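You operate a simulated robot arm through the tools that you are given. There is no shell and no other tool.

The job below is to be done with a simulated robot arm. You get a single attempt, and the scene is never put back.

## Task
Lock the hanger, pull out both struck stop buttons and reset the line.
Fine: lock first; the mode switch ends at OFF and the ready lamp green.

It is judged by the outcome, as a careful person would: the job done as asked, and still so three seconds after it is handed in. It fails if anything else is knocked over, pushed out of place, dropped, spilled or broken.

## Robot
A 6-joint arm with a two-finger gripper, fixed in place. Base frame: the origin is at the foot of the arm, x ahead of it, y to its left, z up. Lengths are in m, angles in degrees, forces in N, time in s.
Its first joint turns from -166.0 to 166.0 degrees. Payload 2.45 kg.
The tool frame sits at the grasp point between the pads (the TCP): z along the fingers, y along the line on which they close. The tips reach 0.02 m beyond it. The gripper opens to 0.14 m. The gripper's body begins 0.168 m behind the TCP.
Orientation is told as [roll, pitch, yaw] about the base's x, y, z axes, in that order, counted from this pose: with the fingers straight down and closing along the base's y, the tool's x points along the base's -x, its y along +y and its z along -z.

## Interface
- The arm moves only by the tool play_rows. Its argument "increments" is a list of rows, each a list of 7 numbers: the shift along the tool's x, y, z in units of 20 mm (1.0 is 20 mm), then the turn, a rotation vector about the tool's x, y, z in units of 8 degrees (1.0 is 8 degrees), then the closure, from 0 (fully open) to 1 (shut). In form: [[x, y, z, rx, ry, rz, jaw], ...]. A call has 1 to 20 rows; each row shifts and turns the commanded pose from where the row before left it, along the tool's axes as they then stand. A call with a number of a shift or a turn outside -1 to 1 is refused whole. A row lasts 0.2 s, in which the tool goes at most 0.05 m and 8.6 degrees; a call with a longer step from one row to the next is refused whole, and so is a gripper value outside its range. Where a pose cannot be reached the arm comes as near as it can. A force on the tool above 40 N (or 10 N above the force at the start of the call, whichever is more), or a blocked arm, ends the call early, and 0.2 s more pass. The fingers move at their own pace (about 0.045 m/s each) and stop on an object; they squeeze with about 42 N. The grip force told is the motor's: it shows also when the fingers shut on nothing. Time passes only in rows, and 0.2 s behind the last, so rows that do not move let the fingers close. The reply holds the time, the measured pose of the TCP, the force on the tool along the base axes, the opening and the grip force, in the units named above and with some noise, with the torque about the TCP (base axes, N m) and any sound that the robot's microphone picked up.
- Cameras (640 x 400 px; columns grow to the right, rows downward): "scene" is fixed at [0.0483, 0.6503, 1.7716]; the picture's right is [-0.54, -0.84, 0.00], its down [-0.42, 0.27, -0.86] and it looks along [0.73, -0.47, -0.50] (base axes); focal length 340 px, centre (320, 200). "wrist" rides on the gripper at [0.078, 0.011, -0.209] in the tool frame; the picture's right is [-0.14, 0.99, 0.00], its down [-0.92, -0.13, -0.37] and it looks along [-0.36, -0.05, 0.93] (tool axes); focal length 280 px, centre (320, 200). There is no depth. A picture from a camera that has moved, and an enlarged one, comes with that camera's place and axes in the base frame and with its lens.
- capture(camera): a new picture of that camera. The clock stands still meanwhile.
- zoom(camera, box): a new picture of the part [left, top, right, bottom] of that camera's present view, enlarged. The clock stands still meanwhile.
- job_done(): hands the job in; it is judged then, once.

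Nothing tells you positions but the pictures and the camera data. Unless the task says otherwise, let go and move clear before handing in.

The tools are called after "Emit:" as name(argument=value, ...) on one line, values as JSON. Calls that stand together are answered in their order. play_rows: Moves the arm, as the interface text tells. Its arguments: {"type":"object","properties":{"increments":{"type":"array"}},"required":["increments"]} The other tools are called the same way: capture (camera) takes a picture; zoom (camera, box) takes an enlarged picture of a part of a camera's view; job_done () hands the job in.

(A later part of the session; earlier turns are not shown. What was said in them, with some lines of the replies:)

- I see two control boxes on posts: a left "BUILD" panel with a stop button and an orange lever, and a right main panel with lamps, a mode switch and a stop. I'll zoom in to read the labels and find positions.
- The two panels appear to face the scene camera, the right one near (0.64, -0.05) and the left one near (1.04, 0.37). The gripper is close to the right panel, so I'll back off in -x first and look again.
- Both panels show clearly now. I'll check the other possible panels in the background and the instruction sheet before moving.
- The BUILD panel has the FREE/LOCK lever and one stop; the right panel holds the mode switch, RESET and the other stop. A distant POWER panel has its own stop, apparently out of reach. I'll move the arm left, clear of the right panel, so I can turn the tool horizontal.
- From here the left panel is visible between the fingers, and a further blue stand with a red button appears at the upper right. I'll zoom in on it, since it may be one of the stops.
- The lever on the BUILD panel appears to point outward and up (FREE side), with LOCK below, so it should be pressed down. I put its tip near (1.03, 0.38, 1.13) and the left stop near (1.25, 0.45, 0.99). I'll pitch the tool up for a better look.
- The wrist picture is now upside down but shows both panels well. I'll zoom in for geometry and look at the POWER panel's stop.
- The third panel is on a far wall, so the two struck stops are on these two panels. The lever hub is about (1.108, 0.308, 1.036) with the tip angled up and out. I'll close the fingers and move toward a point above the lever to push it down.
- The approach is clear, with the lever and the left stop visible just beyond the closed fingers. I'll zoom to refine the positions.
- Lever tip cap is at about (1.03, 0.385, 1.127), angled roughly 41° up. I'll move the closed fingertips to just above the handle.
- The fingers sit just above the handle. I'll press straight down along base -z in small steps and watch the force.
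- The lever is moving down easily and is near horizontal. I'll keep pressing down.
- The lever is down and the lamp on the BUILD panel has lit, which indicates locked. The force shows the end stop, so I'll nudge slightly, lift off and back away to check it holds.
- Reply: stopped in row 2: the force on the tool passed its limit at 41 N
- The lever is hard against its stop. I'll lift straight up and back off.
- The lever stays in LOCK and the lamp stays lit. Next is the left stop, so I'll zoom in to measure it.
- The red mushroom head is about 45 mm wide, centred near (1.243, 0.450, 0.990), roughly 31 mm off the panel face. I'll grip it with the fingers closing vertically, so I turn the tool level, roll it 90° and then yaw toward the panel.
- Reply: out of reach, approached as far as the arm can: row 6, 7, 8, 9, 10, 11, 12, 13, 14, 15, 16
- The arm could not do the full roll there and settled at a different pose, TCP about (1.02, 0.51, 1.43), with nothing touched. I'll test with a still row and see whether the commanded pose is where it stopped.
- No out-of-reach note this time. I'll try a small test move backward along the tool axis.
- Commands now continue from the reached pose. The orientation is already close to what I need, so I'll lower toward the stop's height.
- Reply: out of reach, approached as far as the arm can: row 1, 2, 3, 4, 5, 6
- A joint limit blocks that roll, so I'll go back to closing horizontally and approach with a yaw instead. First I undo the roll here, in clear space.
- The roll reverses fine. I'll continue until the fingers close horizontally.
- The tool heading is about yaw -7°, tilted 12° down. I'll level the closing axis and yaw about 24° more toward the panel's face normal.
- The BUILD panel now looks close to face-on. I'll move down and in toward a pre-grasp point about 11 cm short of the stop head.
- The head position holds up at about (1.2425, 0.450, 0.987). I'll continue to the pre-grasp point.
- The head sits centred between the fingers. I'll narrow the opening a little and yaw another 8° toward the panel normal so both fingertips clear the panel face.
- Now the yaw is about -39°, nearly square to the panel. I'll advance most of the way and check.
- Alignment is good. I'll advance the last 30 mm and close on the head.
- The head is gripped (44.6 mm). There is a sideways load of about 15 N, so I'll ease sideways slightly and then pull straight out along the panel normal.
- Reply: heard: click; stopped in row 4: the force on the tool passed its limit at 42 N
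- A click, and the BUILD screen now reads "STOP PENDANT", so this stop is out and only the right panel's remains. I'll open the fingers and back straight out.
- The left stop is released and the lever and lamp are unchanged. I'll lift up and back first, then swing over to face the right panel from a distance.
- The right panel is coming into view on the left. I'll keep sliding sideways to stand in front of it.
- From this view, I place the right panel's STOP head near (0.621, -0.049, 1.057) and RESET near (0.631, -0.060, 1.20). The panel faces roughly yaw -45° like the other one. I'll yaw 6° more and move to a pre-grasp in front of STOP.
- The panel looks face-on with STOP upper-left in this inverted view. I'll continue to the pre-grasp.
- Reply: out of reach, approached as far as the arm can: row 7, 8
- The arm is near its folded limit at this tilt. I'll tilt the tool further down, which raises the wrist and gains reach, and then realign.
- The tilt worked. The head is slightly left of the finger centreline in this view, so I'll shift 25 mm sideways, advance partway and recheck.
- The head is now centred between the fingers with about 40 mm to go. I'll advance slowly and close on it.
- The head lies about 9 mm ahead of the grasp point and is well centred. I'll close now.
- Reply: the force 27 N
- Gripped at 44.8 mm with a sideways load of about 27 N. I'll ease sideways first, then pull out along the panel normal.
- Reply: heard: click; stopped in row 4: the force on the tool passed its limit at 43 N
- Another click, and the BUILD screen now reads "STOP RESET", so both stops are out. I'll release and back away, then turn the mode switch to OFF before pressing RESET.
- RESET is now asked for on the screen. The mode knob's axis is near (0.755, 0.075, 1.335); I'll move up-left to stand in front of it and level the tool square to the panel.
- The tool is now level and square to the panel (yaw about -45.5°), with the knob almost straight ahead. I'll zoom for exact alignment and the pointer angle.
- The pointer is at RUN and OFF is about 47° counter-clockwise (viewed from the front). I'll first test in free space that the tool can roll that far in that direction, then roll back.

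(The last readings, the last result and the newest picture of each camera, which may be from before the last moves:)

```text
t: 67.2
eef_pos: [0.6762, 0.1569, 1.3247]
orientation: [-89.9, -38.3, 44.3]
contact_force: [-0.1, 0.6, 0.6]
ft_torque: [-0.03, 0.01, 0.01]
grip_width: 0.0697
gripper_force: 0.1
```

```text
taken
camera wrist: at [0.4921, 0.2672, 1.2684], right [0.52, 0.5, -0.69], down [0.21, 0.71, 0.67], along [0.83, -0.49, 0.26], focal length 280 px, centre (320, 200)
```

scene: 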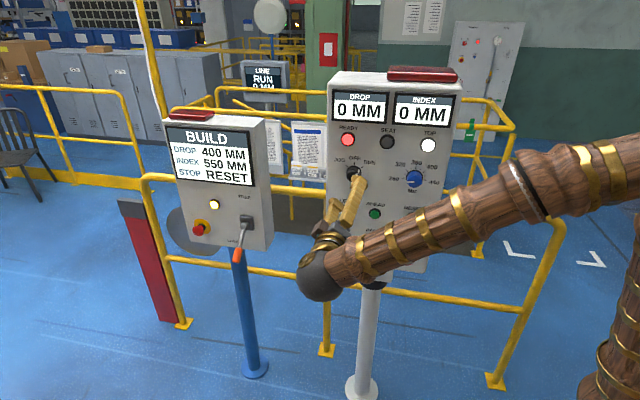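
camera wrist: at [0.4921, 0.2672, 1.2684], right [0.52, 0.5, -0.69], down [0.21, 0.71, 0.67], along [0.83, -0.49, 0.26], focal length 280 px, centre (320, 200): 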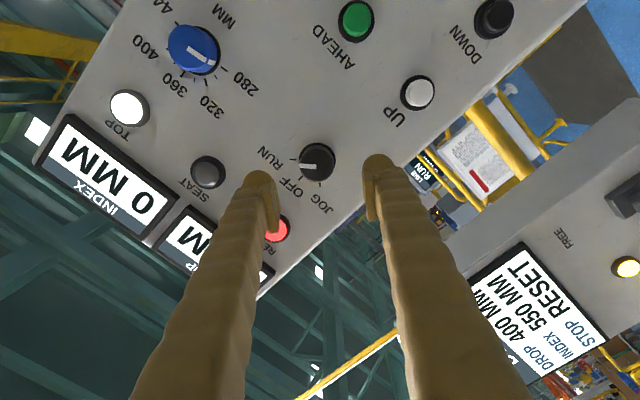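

The roll works and the knob stays centred through it, so alignment is good. I'll roll back to the start angle, advance onto the knob and stop before closing.

Emit:
play_rows(increments=[[0, 0, 0, 0, 0, 1, 0.5], [0, 0, 0, 0, 0, 1, 0.5], [0, 0, 0, 0, 0, 1, 0.5], [0, 0, 0, 0, 0, 1, 0.5], [0, 0, 0, 0, 0, 1, 0.5], [0, 0, 0, 0, 0, 1, 0.5], [0, 0, 0, 0, 0, 0.5, 0.5], [0, 0, 0.8, 0, 0, 0, 0.5], [0, 0, 0.8, 0, 0, 0, 0.5], [0, 0, 0.8, 0, 0, 0, 0.5], [0, 0, 0.8, 0, 0, 0, 0.5], [0, 0, 0, 0, 0, 0, 0.5]])

Emit:
zoom(camera="wrist", box=[220, 100, 420, 300])

Emit:
zoom(camera="scene", box=[315, 130, 395, 210])

```text
t: 69.8
eef_pos: [0.7233, 0.1106, 1.3261]
orientation: [78.7, -89.7, -124.5]
contact_force: [0.8, -0.3, 0.0]
ft_torque: [-0.01, 0.01, -0.02]
grip_width: 0.07
gripper_force: 0.1
```

```text
2.00 times, centred on (320, 200) of wrist
camera zoom: at [0.5849, 0.2682, 1.2479], right [0.71, 0.69, 0.14], down [-0.35, 0.17, 0.92], along [0.61, -0.7, 0.36], focal length 561 px, centre (320, 200)
```

zoom: 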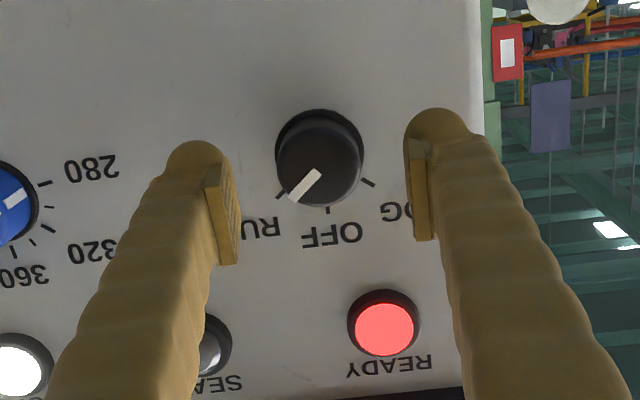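

```text
5.00 times, centred on (355, 170) of scene
camera zoom: at [0.0483, 0.6503, 1.7716], right [-0.54, -0.84, 0.0], down [-0.42, 0.27, -0.86], along [0.73, -0.47, -0.5], focal length 1701 px, centre (145, 350)
```

zoom: 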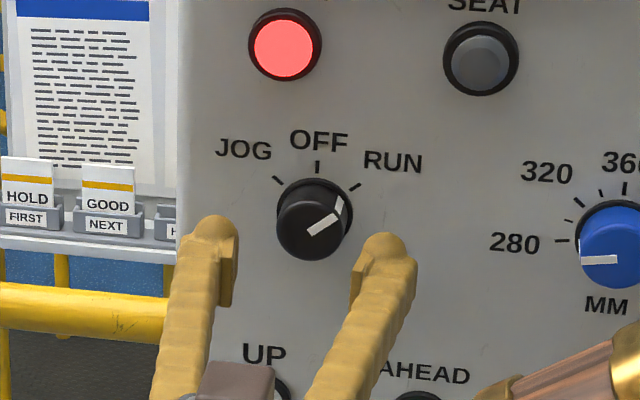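

The knob stays centred between the fingers. I'll advance another 25 mm and recheck the depth.

Emit:
play_rows(increments=[[0, 0, 0.6, 0, 0, 0, 0.5], [0, 0, 0.6, 0, 0, 0, 0.5], [0, 0, 0, 0, 0, 0, 0.5]])

Emit:
zoom(camera="wrist", box=[220, 100, 420, 300])

Emit:
zoom(camera="scene", box=[315, 130, 395, 210])

```text
t: 70.5
eef_pos: [0.7387, 0.0939, 1.3253]
orientation: [78.0, -89.8, -123.6]
contact_force: [-0.4, -0.4, 0.3]
ft_torque: [-0.02, 0.0, -0.01]
grip_width: 0.0701
gripper_force: 0.1
```

```text
2.00 times, centred on (320, 200) of wrist
camera zoom: at [0.6005, 0.2511, 1.2484], right [0.71, 0.69, 0.14], down [-0.35, 0.17, 0.92], along [0.61, -0.7, 0.36], focal length 561 px, centre (320, 200)
```

zoom: 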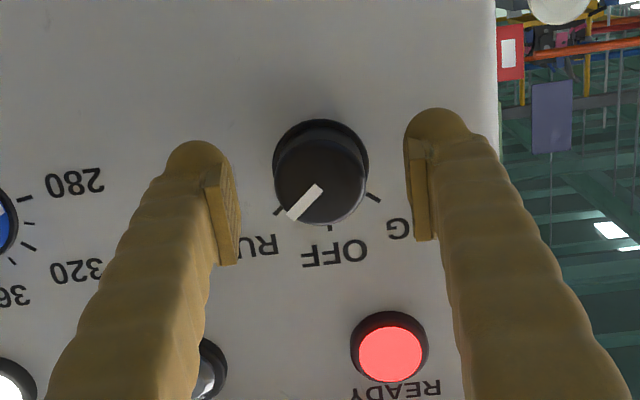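

```text
5.00 times, centred on (355, 170) of scene
camera zoom: at [0.0483, 0.6503, 1.7716], right [-0.54, -0.84, 0.0], down [-0.42, 0.27, -0.86], along [0.73, -0.47, -0.5], focal length 1701 px, centre (145, 350)
```

zoom: 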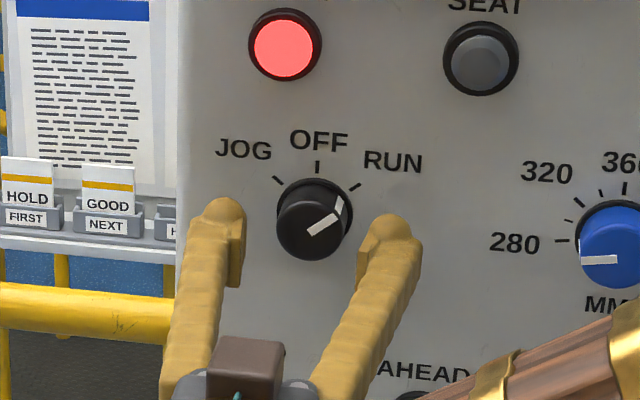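

The face of the knob is roughly 20 mm ahead of the grasp point. I'll advance 18 mm so the pads overlap it, then close gently and check the side loads.

Emit:
play_rows(increments=[[-0.06, 0, 0.45, 0, 0, 0, 0.5], [-0.06, 0, 0.45, 0, 0, 0, 0.5], [0, 0, 0, 0, 0, 0, 0.6], [0, 0, 0, 0, 0, 0, 0.75], [0, 0, 0, 0, 0, 0, 0.75]])

Emit:
zoom(camera="wrist", box=[220, 100, 420, 300])

Emit:
zoom(camera="scene", box=[315, 130, 395, 210])

```text
t: 71.8
eef_pos: [0.7495, 0.0805, 1.3273]
orientation: [77.6, -89.7, -123.3]
contact_force: [4.4, 1.8, 0.2]
ft_torque: [0.01, -0.02, 0.06]
grip_width: 0.0393
gripper_force: 28.0
```

```text
2.00 times, centred on (320, 200) of wrist
camera zoom: at [0.6131, 0.2375, 1.2502], right [0.71, 0.69, 0.14], down [-0.35, 0.17, 0.92], along [0.61, -0.7, 0.36], focal length 561 px, centre (320, 200)
```

zoom: 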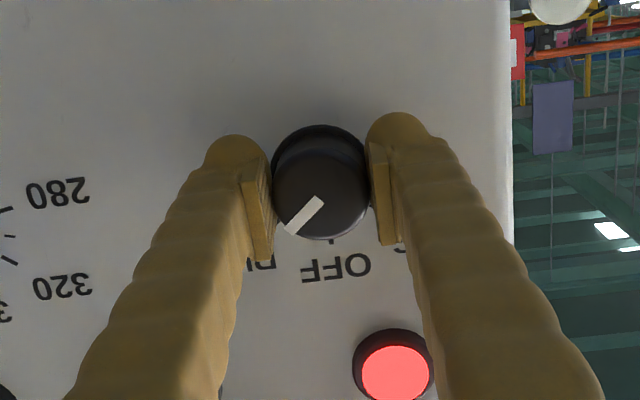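

```text
5.00 times, centred on (355, 170) of scene
camera zoom: at [0.0483, 0.6503, 1.7716], right [-0.54, -0.84, 0.0], down [-0.42, 0.27, -0.86], along [0.73, -0.47, -0.5], focal length 1701 px, centre (145, 350)
```

zoom: 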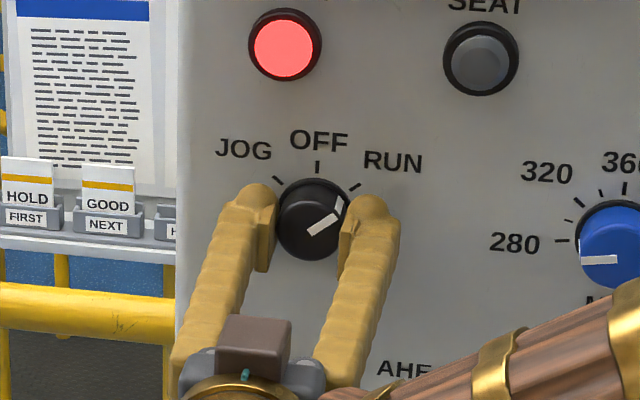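

The knob is held at 39 mm with small side load. I'll firm the grip and turn it counter-clockwise in stages.

Emit:
play_rows(increments=[[0, 0.06, 0, 0, 0, 0, 1], [0, 0, 0, 0, 0, -0.6, 1], [0, 0, 0, 0, 0, -0.6, 1], [0, 0, 0, 0, 0, -0.6, 1], [0, 0, 0, 0, 0, -0.6, 1], [0, 0, 0, 0, 0, 0, 1]])

Emit:
zoom(camera="wrist", box=[220, 100, 420, 300])

Emit:
zoom(camera="scene", box=[315, 130, 395, 210])

```text
t: 72.3
eef_pos: [0.7501, 0.081, 1.3285]
orientation: [-87.7, -88.3, 41.8]
contact_force: [-11.8, 2.8, 1.1]
ft_torque: [-0.03, -0.05, -0.11]
grip_width: 0.0386
gripper_force: 45.1
stopped in row 2: the force on the tool passed its limit at 43 N (the readings are from after the stop); the commanded pose is now the measured one
```

```text
2.00 times, centred on (320, 200) of wrist
camera zoom: at [0.6117, 0.2359, 1.2499], right [0.71, 0.69, 0.11], down [-0.33, 0.19, 0.92], along [0.62, -0.7, 0.37], focal length 561 px, centre (320, 200)
```

zoom: 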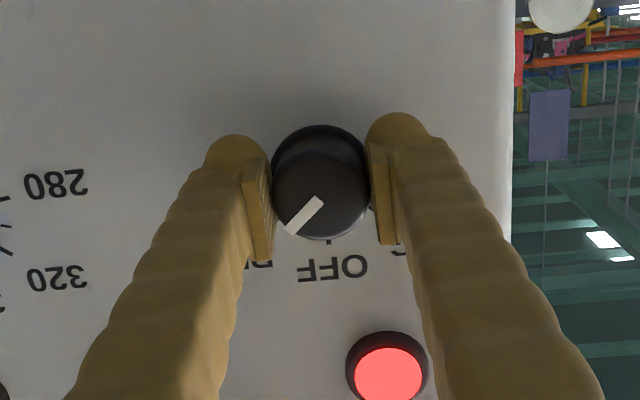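

```text
5.00 times, centred on (355, 170) of scene
camera zoom: at [0.0483, 0.6503, 1.7716], right [-0.54, -0.84, 0.0], down [-0.42, 0.27, -0.86], along [0.73, -0.47, -0.5], focal length 1701 px, centre (145, 350)
```

zoom: 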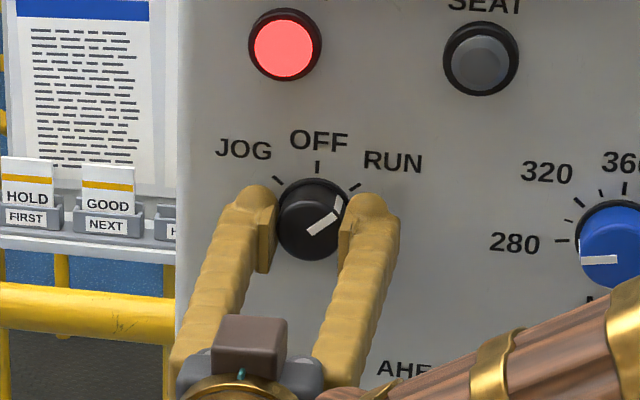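

A side force tripped the limit just as the turn began. I'll turn in smaller steps with a slightly lighter grip.

Emit:
play_rows(increments=[[0, 0, 0, 0, 0, 0, 0.8], [0, 0, 0, 0, 0, -0.3, 0.8], [0, 0, 0, 0, 0, -0.3, 0.8]])

Emit:
zoom(camera="scene", box=[315, 130, 395, 210])

```text
t: 73.1
eef_pos: [0.7518, 0.0803, 1.3272]
orientation: [-89.1, -83.4, 43.2]
contact_force: [-23.2, 2.6, -5.1]
ft_torque: [-0.05, -0.12, -0.14]
grip_width: 0.0386
gripper_force: 45.2
```

```text
5.00 times, centred on (355, 170) of scene
camera zoom: at [0.0483, 0.6503, 1.7716], right [-0.54, -0.84, 0.0], down [-0.42, 0.27, -0.86], along [0.73, -0.47, -0.5], focal length 1701 px, centre (145, 350)
```

zoom: 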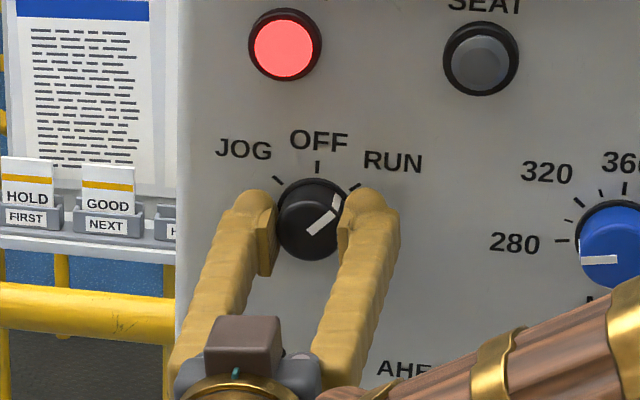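

The knob is following, with some axial and side load. I'll relieve those slightly and keep turning in small steps.

Emit:
play_rows(increments=[[0, -0.04, -0.08, 0, 0, 0, 0.8], [0, 0, 0, 0, 0, -0.4, 0.8], [0, 0, 0, 0, 0, -0.4, 0.8], [0, 0, 0, 0, 0, -0.4, 0.8]])

Emit:
zoom(camera="scene", box=[315, 130, 395, 210])

```text
t: 74.1
eef_pos: [0.7489, 0.0816, 1.3274]
orientation: [-89.5, -73.8, 43.6]
contact_force: [27.8, -22.2, -0.2]
ft_torque: [0.04, 0.04, 0.04]
grip_width: 0.0387
gripper_force: 45.1
```

```text
5.00 times, centred on (355, 170) of scene
camera zoom: at [0.0483, 0.6503, 1.7716], right [-0.54, -0.84, 0.0], down [-0.42, 0.27, -0.86], along [0.73, -0.47, -0.5], focal length 1701 px, centre (145, 350)
```

zoom: 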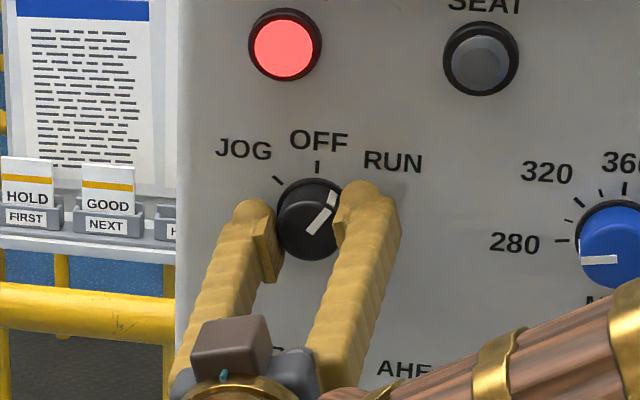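

The knob is turning with the gripper (about 16° so far). The axial relief was a bit too much, so I'll push back 1 mm and continue.

Emit:
play_rows(increments=[[0, 0, 0.05, 0, 0, 0, 0.8], [0, 0, 0, 0, 0, -0.4, 0.8], [0, 0, 0, 0, 0, -0.4, 0.8], [0, 0, 0, 0, 0, -0.4, 0.8]])

Emit:
zoom(camera="scene", box=[315, 130, 395, 210])

```text
t: 75.1
eef_pos: [0.7488, 0.0811, 1.3284]
orientation: [-89.9, -64.2, 43.9]
contact_force: [-34.3, 4.7, -4.8]
ft_torque: [0.01, -0.07, -0.22]
grip_width: 0.0384
gripper_force: 44.8
```

```text
5.00 times, centred on (355, 170) of scene
camera zoom: at [0.0483, 0.6503, 1.7716], right [-0.54, -0.84, 0.0], down [-0.42, 0.27, -0.86], along [0.73, -0.47, -0.5], focal length 1701 px, centre (145, 350)
```

zoom: 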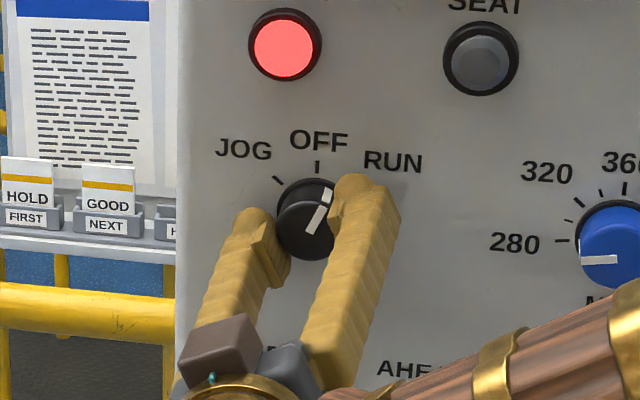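

About 26° turned. I'll ease the side and axial load and continue toward OFF.

Emit:
play_rows(increments=[[0.015, -0.03, -0.035, 0, 0, 0, 0.8], [0, 0, 0, 0, 0, -0.4, 0.8], [0, 0, 0, 0, 0, -0.4, 0.8]])

Emit:
zoom(camera="scene", box=[315, 130, 395, 210])

```text
t: 75.9
eef_pos: [0.7496, 0.0808, 1.328]
orientation: [-89.8, -57.8, 44.0]
contact_force: [12.5, -9.5, 3.4]
ft_torque: [-0.09, -0.1, 0.14]
grip_width: 0.0387
gripper_force: 44.7
```

```text
5.00 times, centred on (355, 170) of scene
camera zoom: at [0.0483, 0.6503, 1.7716], right [-0.54, -0.84, 0.0], down [-0.42, 0.27, -0.86], along [0.73, -0.47, -0.5], focal length 1701 px, centre (145, 350)
```

zoom: 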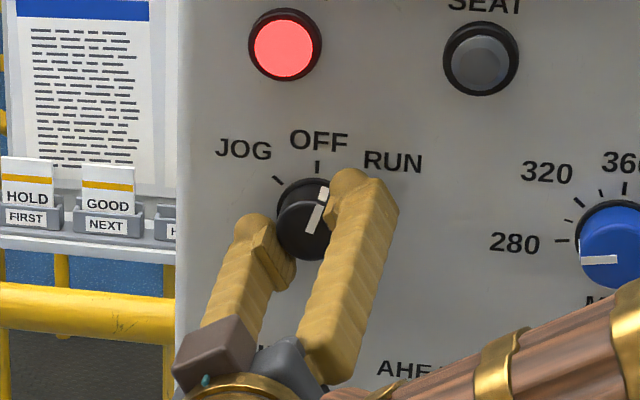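

Loads are low and the pointer nears OFF. I'll continue a few more steps.

Emit:
play_rows(increments=[[0, 0, 0, 0, 0, -0.4, 0.8], [0, 0, 0, 0, 0, -0.4, 0.8], [0, 0, 0, 0, 0, -0.4, 0.8]])

Emit:
zoom(camera="scene", box=[315, 130, 395, 210])

Emit:
zoom(camera="wrist", box=[220, 100, 420, 300])

```text
t: 76.7
eef_pos: [0.7501, 0.0812, 1.328]
orientation: [-89.9, -48.2, 44.2]
contact_force: [1.2, 0.1, 10.5]
ft_torque: [-0.13, -0.2, 0.16]
grip_width: 0.0388
gripper_force: 44.6
```

```text
5.00 times, centred on (355, 170) of scene
camera zoom: at [0.0483, 0.6503, 1.7716], right [-0.54, -0.84, 0.0], down [-0.42, 0.27, -0.86], along [0.73, -0.47, -0.5], focal length 1701 px, centre (145, 350)
```

zoom: 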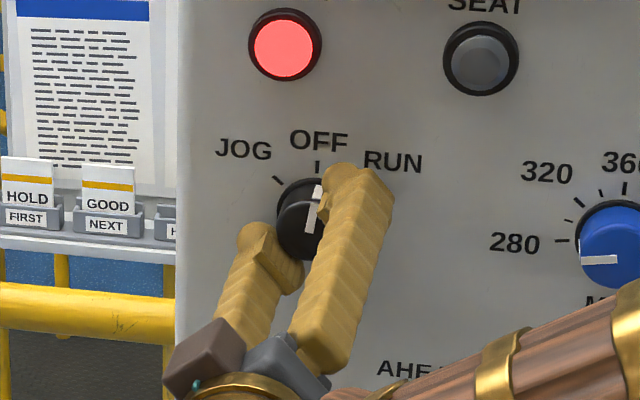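

```text
2.00 times, centred on (320, 200) of wrist
camera zoom: at [0.5721, 0.1989, 1.2634], right [0.59, 0.58, -0.56], down [0.12, 0.62, 0.77], along [0.8, -0.52, 0.3], focal length 561 px, centre (320, 200)
```

zoom: 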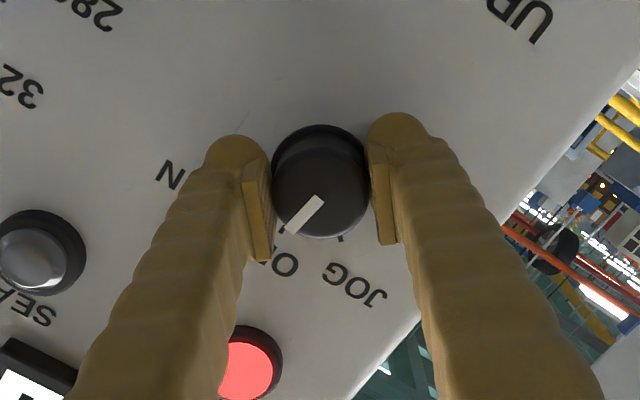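

About 42° turned, with the pointer nearly on the OFF tick. One more small step to 45°, then I'll release and check.

Emit:
play_rows(increments=[[0, 0, 0, 0, 0, -0.4, 0.8], [0, 0, 0, 0, 0, 0, 0.8]])

Emit:
zoom(camera="scene", box=[335, 150, 375, 190])

Emit:
zoom(camera="wrist", box=[270, 110, 370, 210])

```text
t: 77.3
eef_pos: [0.7488, 0.0802, 1.3278]
orientation: [-89.8, -45.2, 44.1]
contact_force: [-15.6, 5.9, 13.1]
ft_torque: [-0.05, -0.15, -0.05]
grip_width: 0.0385
gripper_force: 44.9
```

```text
10.00 times, centred on (355, 170) of scene
camera zoom: at [0.0483, 0.6503, 1.7716], right [-0.54, -0.84, 0.0], down [-0.42, 0.27, -0.86], along [0.73, -0.47, -0.5], focal length 3403 px, centre (-30, 500)
```

zoom: 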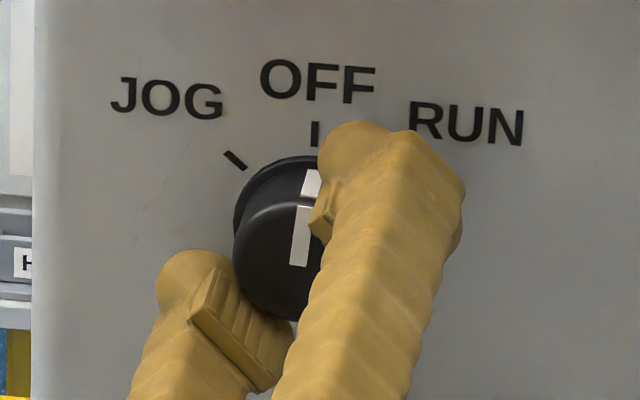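

```text
4.00 times, centred on (320, 160) of wrist
camera zoom: at [0.5695, 0.1964, 1.2659], right [0.57, 0.56, -0.6], down [0.15, 0.65, 0.74], along [0.81, -0.51, 0.29], focal length 1122 px, centre (320, 360)
```

zoom: 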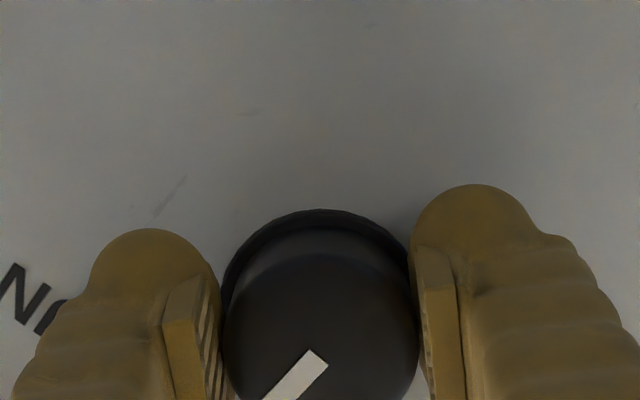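

The pointer is within about 2-3° of OFF. I'll turn 2.4° more, then release and back off a bit to look.

Emit:
play_rows(increments=[[0, 0, 0, 0, 0, -0.3, 0.8], [0, 0, 0, 0, 0, 0, 0.8], [0, 0, 0, 0, 0, 0, 0.65], [0, 0, 0, 0, 0, 0, 0.5], [0, 0, 0, 0, 0, 0, 0.5], [0, 0, -0.6, 0, 0, 0, 0.5], [0, 0, -0.8, 0, 0, 0, 0.5], [0, 0, -0.8, 0, 0, 0, 0.5], [0, 0, 0, 0, 0, 0, 0.5]])

Emit:
zoom(camera="scene", box=[335, 150, 375, 190])

Emit:
capture(camera="wrist")

Emit:
capture(camera="scene")

```text
t: 79.3
eef_pos: [0.7191, 0.1141, 1.3288]
orientation: [-89.8, -42.6, 44.1]
contact_force: [-0.5, 1.1, -0.6]
ft_torque: [-0.05, 0.0, 0.04]
grip_width: 0.0699
gripper_force: 0.1
```

```text
10.00 times, centred on (355, 170) of scene
camera zoom: at [0.0483, 0.6503, 1.7716], right [-0.54, -0.84, 0.0], down [-0.42, 0.27, -0.86], along [0.73, -0.47, -0.5], focal length 3403 px, centre (-30, 500)
```

zoom: 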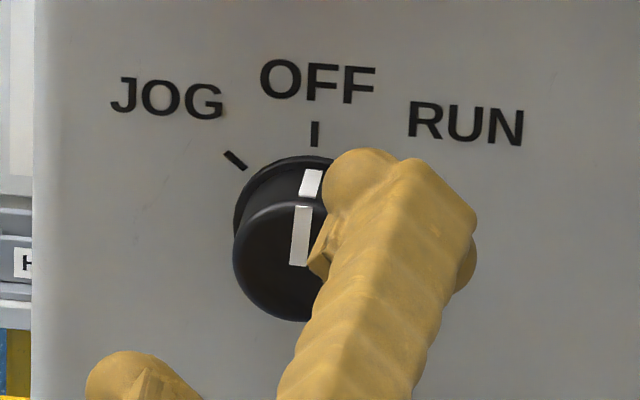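

```text
taken
camera wrist: at [0.538, 0.2282, 1.2686], right [0.55, 0.54, -0.64], down [0.17, 0.68, 0.72], along [0.82, -0.5, 0.28], focal length 280 px, centre (320, 200)
```

wrist: 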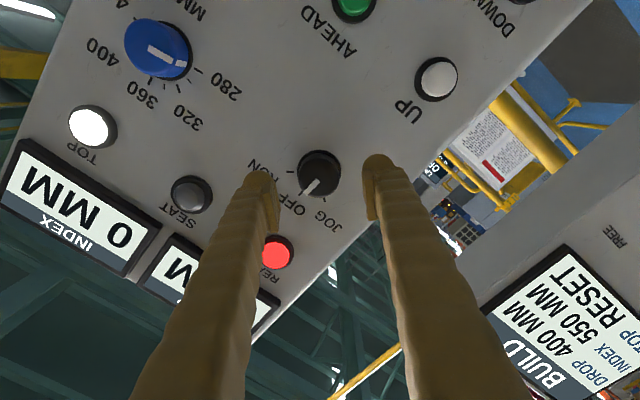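

```text
taken
```

scene: 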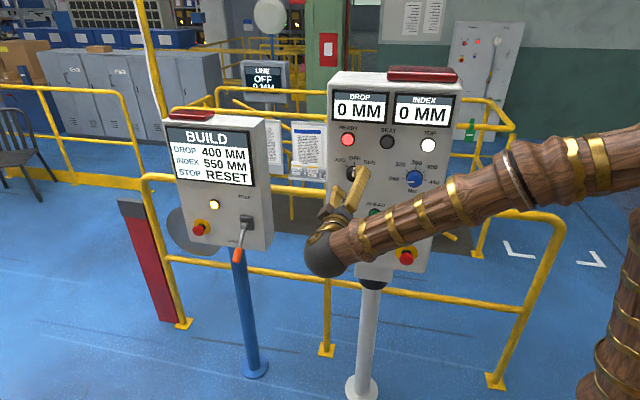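

The LINE display now reads OFF, so the mode switch is set. Next I'll back away, undo the roll, tilt slightly down and close the fingers to press RESET.

Emit:
play_rows(increments=[[0, 0, -1, 0, 0, 0, 0.5], [0, 0, -1, 0, 0, 0, 0.5], [0, 0, -1, 0, 0, 0, 0.5], [0, 0, 0, 0, 0, 1, 1], [0, 0, 0, 0, 0, 1, 1], [0, 0, 0, 0, 0, 1, 1], [0, 0, 0, 0, 0, 1, 1], [0, 0, 0, 0, 0, 1, 1], [0, 0, 0, 0, 0, 0.9, 1], [0, 0, 0, 0, 1, 0, 1], [0, 0, 0, 0, 1, 0, 1], [0, 0, 0, 0, 0, 0, 1]])

Emit:
capture(camera="wrist")

Emit:
zoom(camera="scene", box=[335, 150, 375, 190])

Emit:
capture(camera="scene")

```text
t: 81.9
eef_pos: [0.6775, 0.1565, 1.3265]
orientation: [-0.8, -73.9, -45.1]
contact_force: [0.2, 0.7, -0.1]
ft_torque: [0.01, -0.01, -0.01]
grip_width: 0.0001
gripper_force: 29.4
```

```text
taken
camera wrist: at [0.5302, 0.3223, 1.3103], right [0.74, 0.66, 0.13], down [-0.16, -0.02, 0.99], along [0.66, -0.75, 0.09], focal length 280 px, centre (320, 200)
```

wrist: 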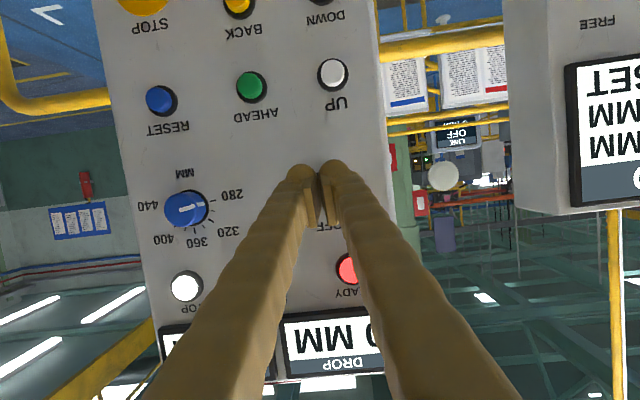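

```text
10.00 times, centred on (355, 170) of scene
camera zoom: at [0.0483, 0.6503, 1.7716], right [-0.54, -0.84, 0.0], down [-0.42, 0.27, -0.86], along [0.73, -0.47, -0.5], focal length 3403 px, centre (-30, 500)
```

zoom: 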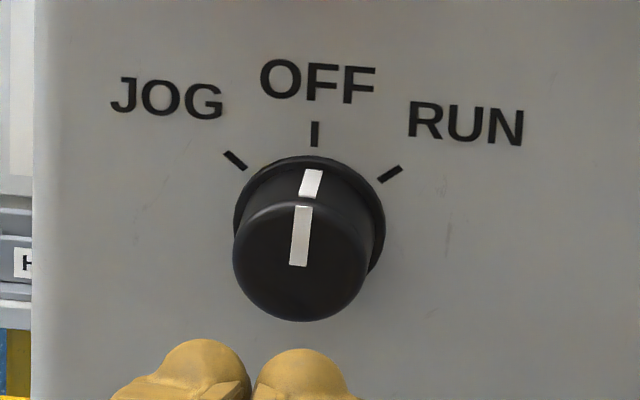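

```text
taken
```

scene: 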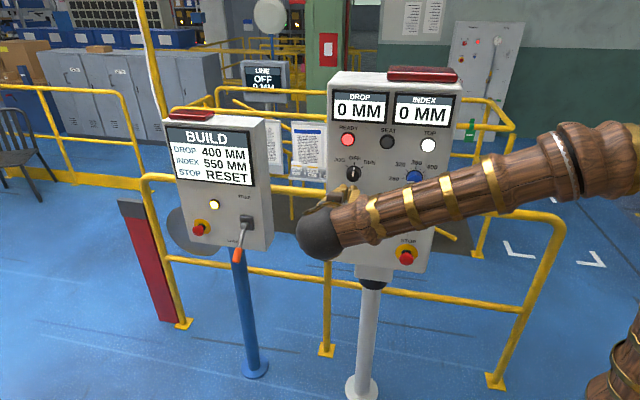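

The pointer sits on OFF. RESET is about (0.631, -0.062, 1.196); I'll bring the closed fingertips to 5 cm in front of it.

Emit:
play_rows(increments=[[0.527, -0.927, 0.443, 0, 0, 0, 1], [0.527, -0.927, 0.443, 0, 0, 0, 1], [0.527, -0.927, 0.443, 0, 0, 0, 1], [0.527, -0.927, 0.443, 0, 0, 0, 1], [0.527, -0.927, 0.443, 0, 0, 0, 1], [0.527, -0.927, 0.443, 0, 0, 0, 1], [0.527, -0.927, 0.443, 0, 0, 0, 1], [0.527, -0.927, 0.443, 0, 0, 0, 1], [0.527, -0.927, 0.443, 0, 0, 0, 1], [0.527, -0.927, 0.443, 0, 0, 0, 1], [0, 0, 0, 0, 0, 0, 1]])

Emit:
capture(camera="wrist")

Emit:
zoom(camera="scene", box=[370, 160, 450, 260])

```text
t: 84.3
eef_pos: [0.5857, -0.0148, 1.2044]
orientation: [-0.6, -73.9, -45.2]
contact_force: [0.3, 0.2, -0.1]
ft_torque: [0.05, 0.0, 0.02]
grip_width: 0.0
gripper_force: 29.5
```

```text
taken
camera wrist: at [0.4385, 0.1507, 1.1862], right [0.74, 0.66, 0.13], down [-0.16, -0.02, 0.99], along [0.66, -0.75, 0.09], focal length 280 px, centre (320, 200)
```

wrist: 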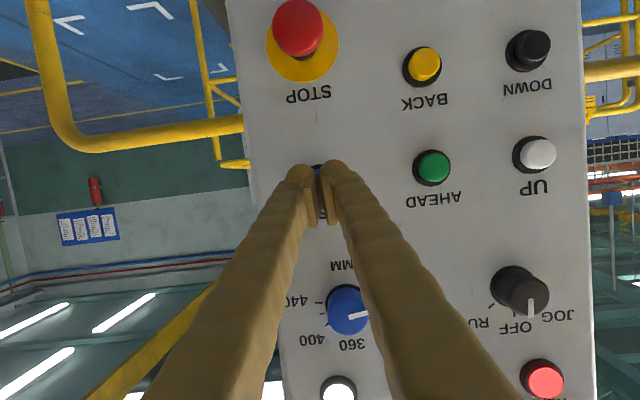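

```text
4.00 times, centred on (410, 210) of scene
camera zoom: at [0.0483, 0.6503, 1.7716], right [-0.54, -0.84, 0.0], down [-0.42, 0.27, -0.86], along [0.73, -0.47, -0.5], focal length 1361 px, centre (-40, 160)
```

zoom: 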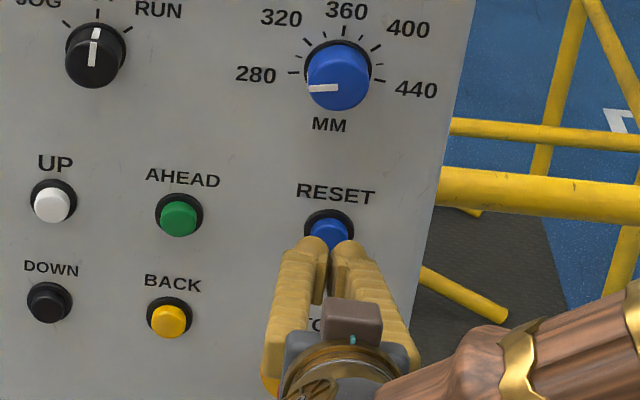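

The fingertips line up with RESET. I'll advance 40 mm along the normal, then in small steps until it presses.

Emit:
play_rows(increments=[[-0.1, 0.008, 0.48, 0, 0, 0, 1], [-0.1, 0.008, 0.48, 0, 0, 0, 1], [-0.1, 0.008, 0.48, 0, 0, 0, 1], [-0.139, 0.008, 0.48, 0, 0, 0, 1], [-0.042, 0.002, 0.144, 0, 0, 0, 1], [-0.042, 0.002, 0.144, 0, 0, 0, 1]])

Emit:
zoom(camera="scene", box=[370, 160, 450, 260])

Emit:
capture(camera="wrist")

```text
t: 85.7
eef_pos: [0.6153, -0.045, 1.2001]
orientation: [-0.5, -73.9, -45.4]
contact_force: [-0.9, 2.1, 0.4]
ft_torque: [-0.06, -0.02, -0.01]
grip_width: 0.0002
gripper_force: 29.9
heard: click
```

```text
4.00 times, centred on (410, 210) of scene
camera zoom: at [0.0483, 0.6503, 1.7716], right [-0.54, -0.84, 0.0], down [-0.42, 0.27, -0.86], along [0.73, -0.47, -0.5], focal length 1361 px, centre (-40, 160)
```

zoom: 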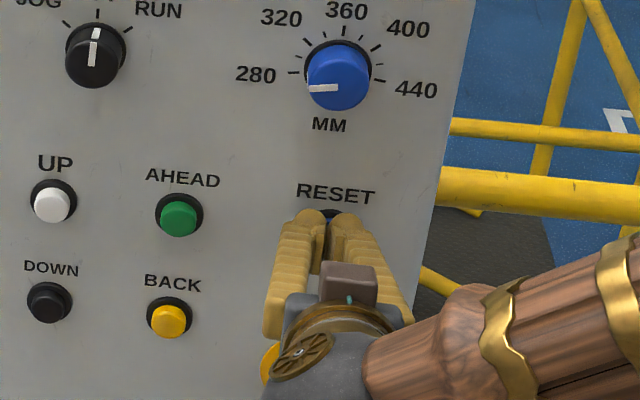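

```text
taken
camera wrist: at [0.4685, 0.1209, 1.1836], right [0.74, 0.66, 0.13], down [-0.16, -0.02, 0.99], along [0.66, -0.75, 0.09], focal length 280 px, centre (320, 200)
```

wrist: 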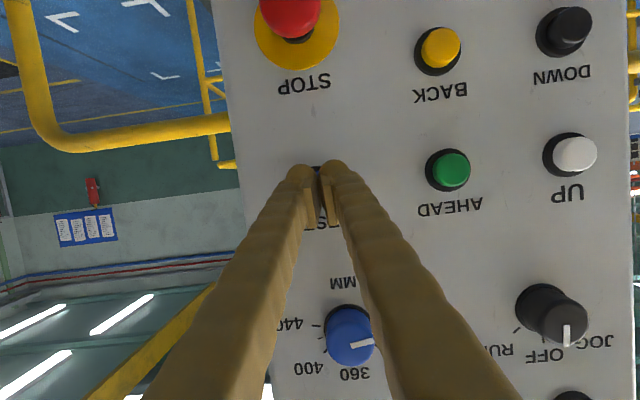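

A click was heard as the button went in. I'll check the READY lamp and the screens.

Emit:
capture(camera="scene")

Emit:
zoom(camera="scene", box=[160, 60, 460, 200])

```text
taken
```

scene: 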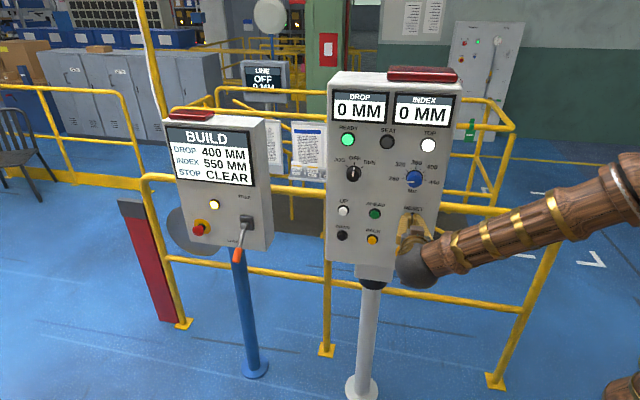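

```text
2.13 times, centred on (310, 130) of scene
camera zoom: at [0.0483, 0.6503, 1.7716], right [-0.54, -0.84, 0.0], down [-0.42, 0.27, -0.86], along [0.73, -0.47, -0.5], focal length 726 px, centre (341, 349)
```

zoom: 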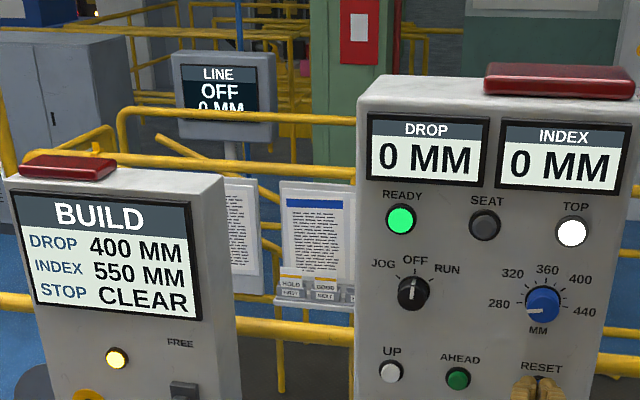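

READY is green, the BUILD screen reads "STOP CLEAR" and LINE reads OFF. I'll back straight out, move clear and let a few seconds pass to confirm it holds.

Emit:
play_rows(increments=[[0.139, 0, -0.48, 0, 0, 0, 1], [0.277, 0, -0.95, 0, 0, 0, 1], [0.277, 0, -0.95, 0, 0, 0, 1], [0, 0.3, -0.95, 0, 0, 0, 1], [0, 0.6, -0.9, 0, 0, 0, 1], [0, 0.9, -0.7, 0, 0, 0, 1], [-0.3, 0.9, -0.5, 0, 0, 0, 1], [-0.3, 0.9, -0.5, 0, 0, 0, 1], [-0.3, 0.9, -0.5, 0, 0, 0, 1], [0, 0, 0, 0, 0, 0, 1], [0, 0, 0, 0, 0, 0, 1], [0, 0, 0, 0, 0, 0, 1], [0, 0, 0, 0, 0, 0, 1], [0, 0, 0, 0, 0, 0, 1], [0, 0, 0, 0, 0, 0, 1]])

Emit:
capture(camera="scene")

Emit:
zoom(camera="scene", box=[150, 60, 470, 280])

Emit:
capture(camera="wrist")

```text
t: 88.9
eef_pos: [0.5937, 0.1023, 1.2405]
orientation: [-0.6, -73.9, -45.3]
contact_force: [1.4, 1.0, -0.1]
ft_torque: [-0.01, -0.02, 0.02]
grip_width: 0.0001
gripper_force: 29.5
```

```text
taken
```

scene: 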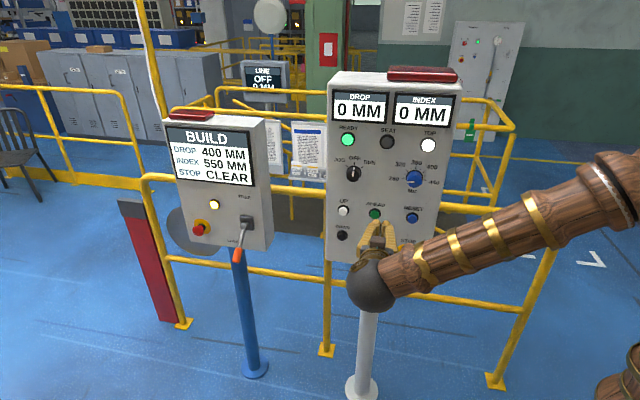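

```text
1.82 times, centred on (310, 170) of scene
camera zoom: at [0.0483, 0.6503, 1.7716], right [-0.54, -0.84, 0.0], down [-0.42, 0.27, -0.86], along [0.73, -0.47, -0.5], focal length 619 px, centre (338, 254)
```

zoom: 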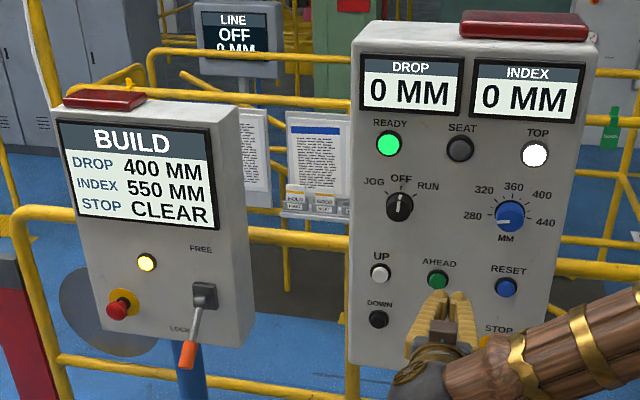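

```text
taken
camera wrist: at [0.4468, 0.2689, 1.2236], right [0.74, 0.66, 0.13], down [-0.16, -0.02, 0.99], along [0.66, -0.75, 0.09], focal length 280 px, centre (320, 200)
```

wrist: 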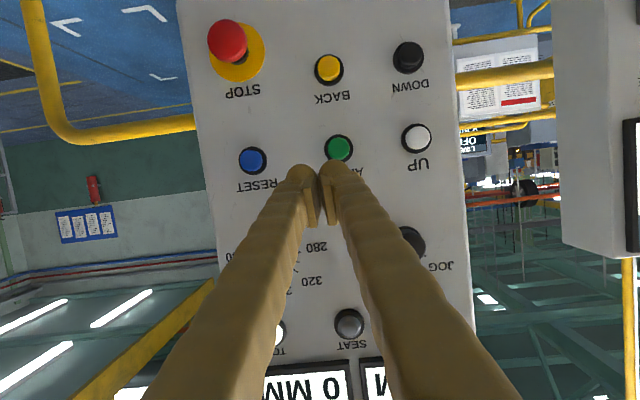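

Everything holds: the lever is at LOCK with its lamp lit, both stops are out, the mode switch and LINE are at OFF, READY is green and the screen shows CLEAR. The gripper is clear of the panel, so I'm handing in.

Emit:
job_done()

```text
The job is handed in.
```

I finished the job and handed it in. In the last picture before that:

- **Hanger:** I locked it first. The lever on the BUILD panel is at LOCK and the lamp above it is lit.
- **Stop buttons:** both the BUILD panel stop and the main panel stop are pulled out. Each clicked on the pull.
- **Mode switch:** it is at OFF, and the LINE display agrees.
- **Reset:** I pressed RESET after switching to OFF. The ready lamp turned green and the BUILD screen shows STOP CLEAR.

While I was lining up for the first stop, the arm reached a joint limit and drifted to a different pose. It touched nothing, and I approached from another angle. Nothing was knocked or moved out of place that I could see, and the gripper ended about 12 cm clear of the main panel.
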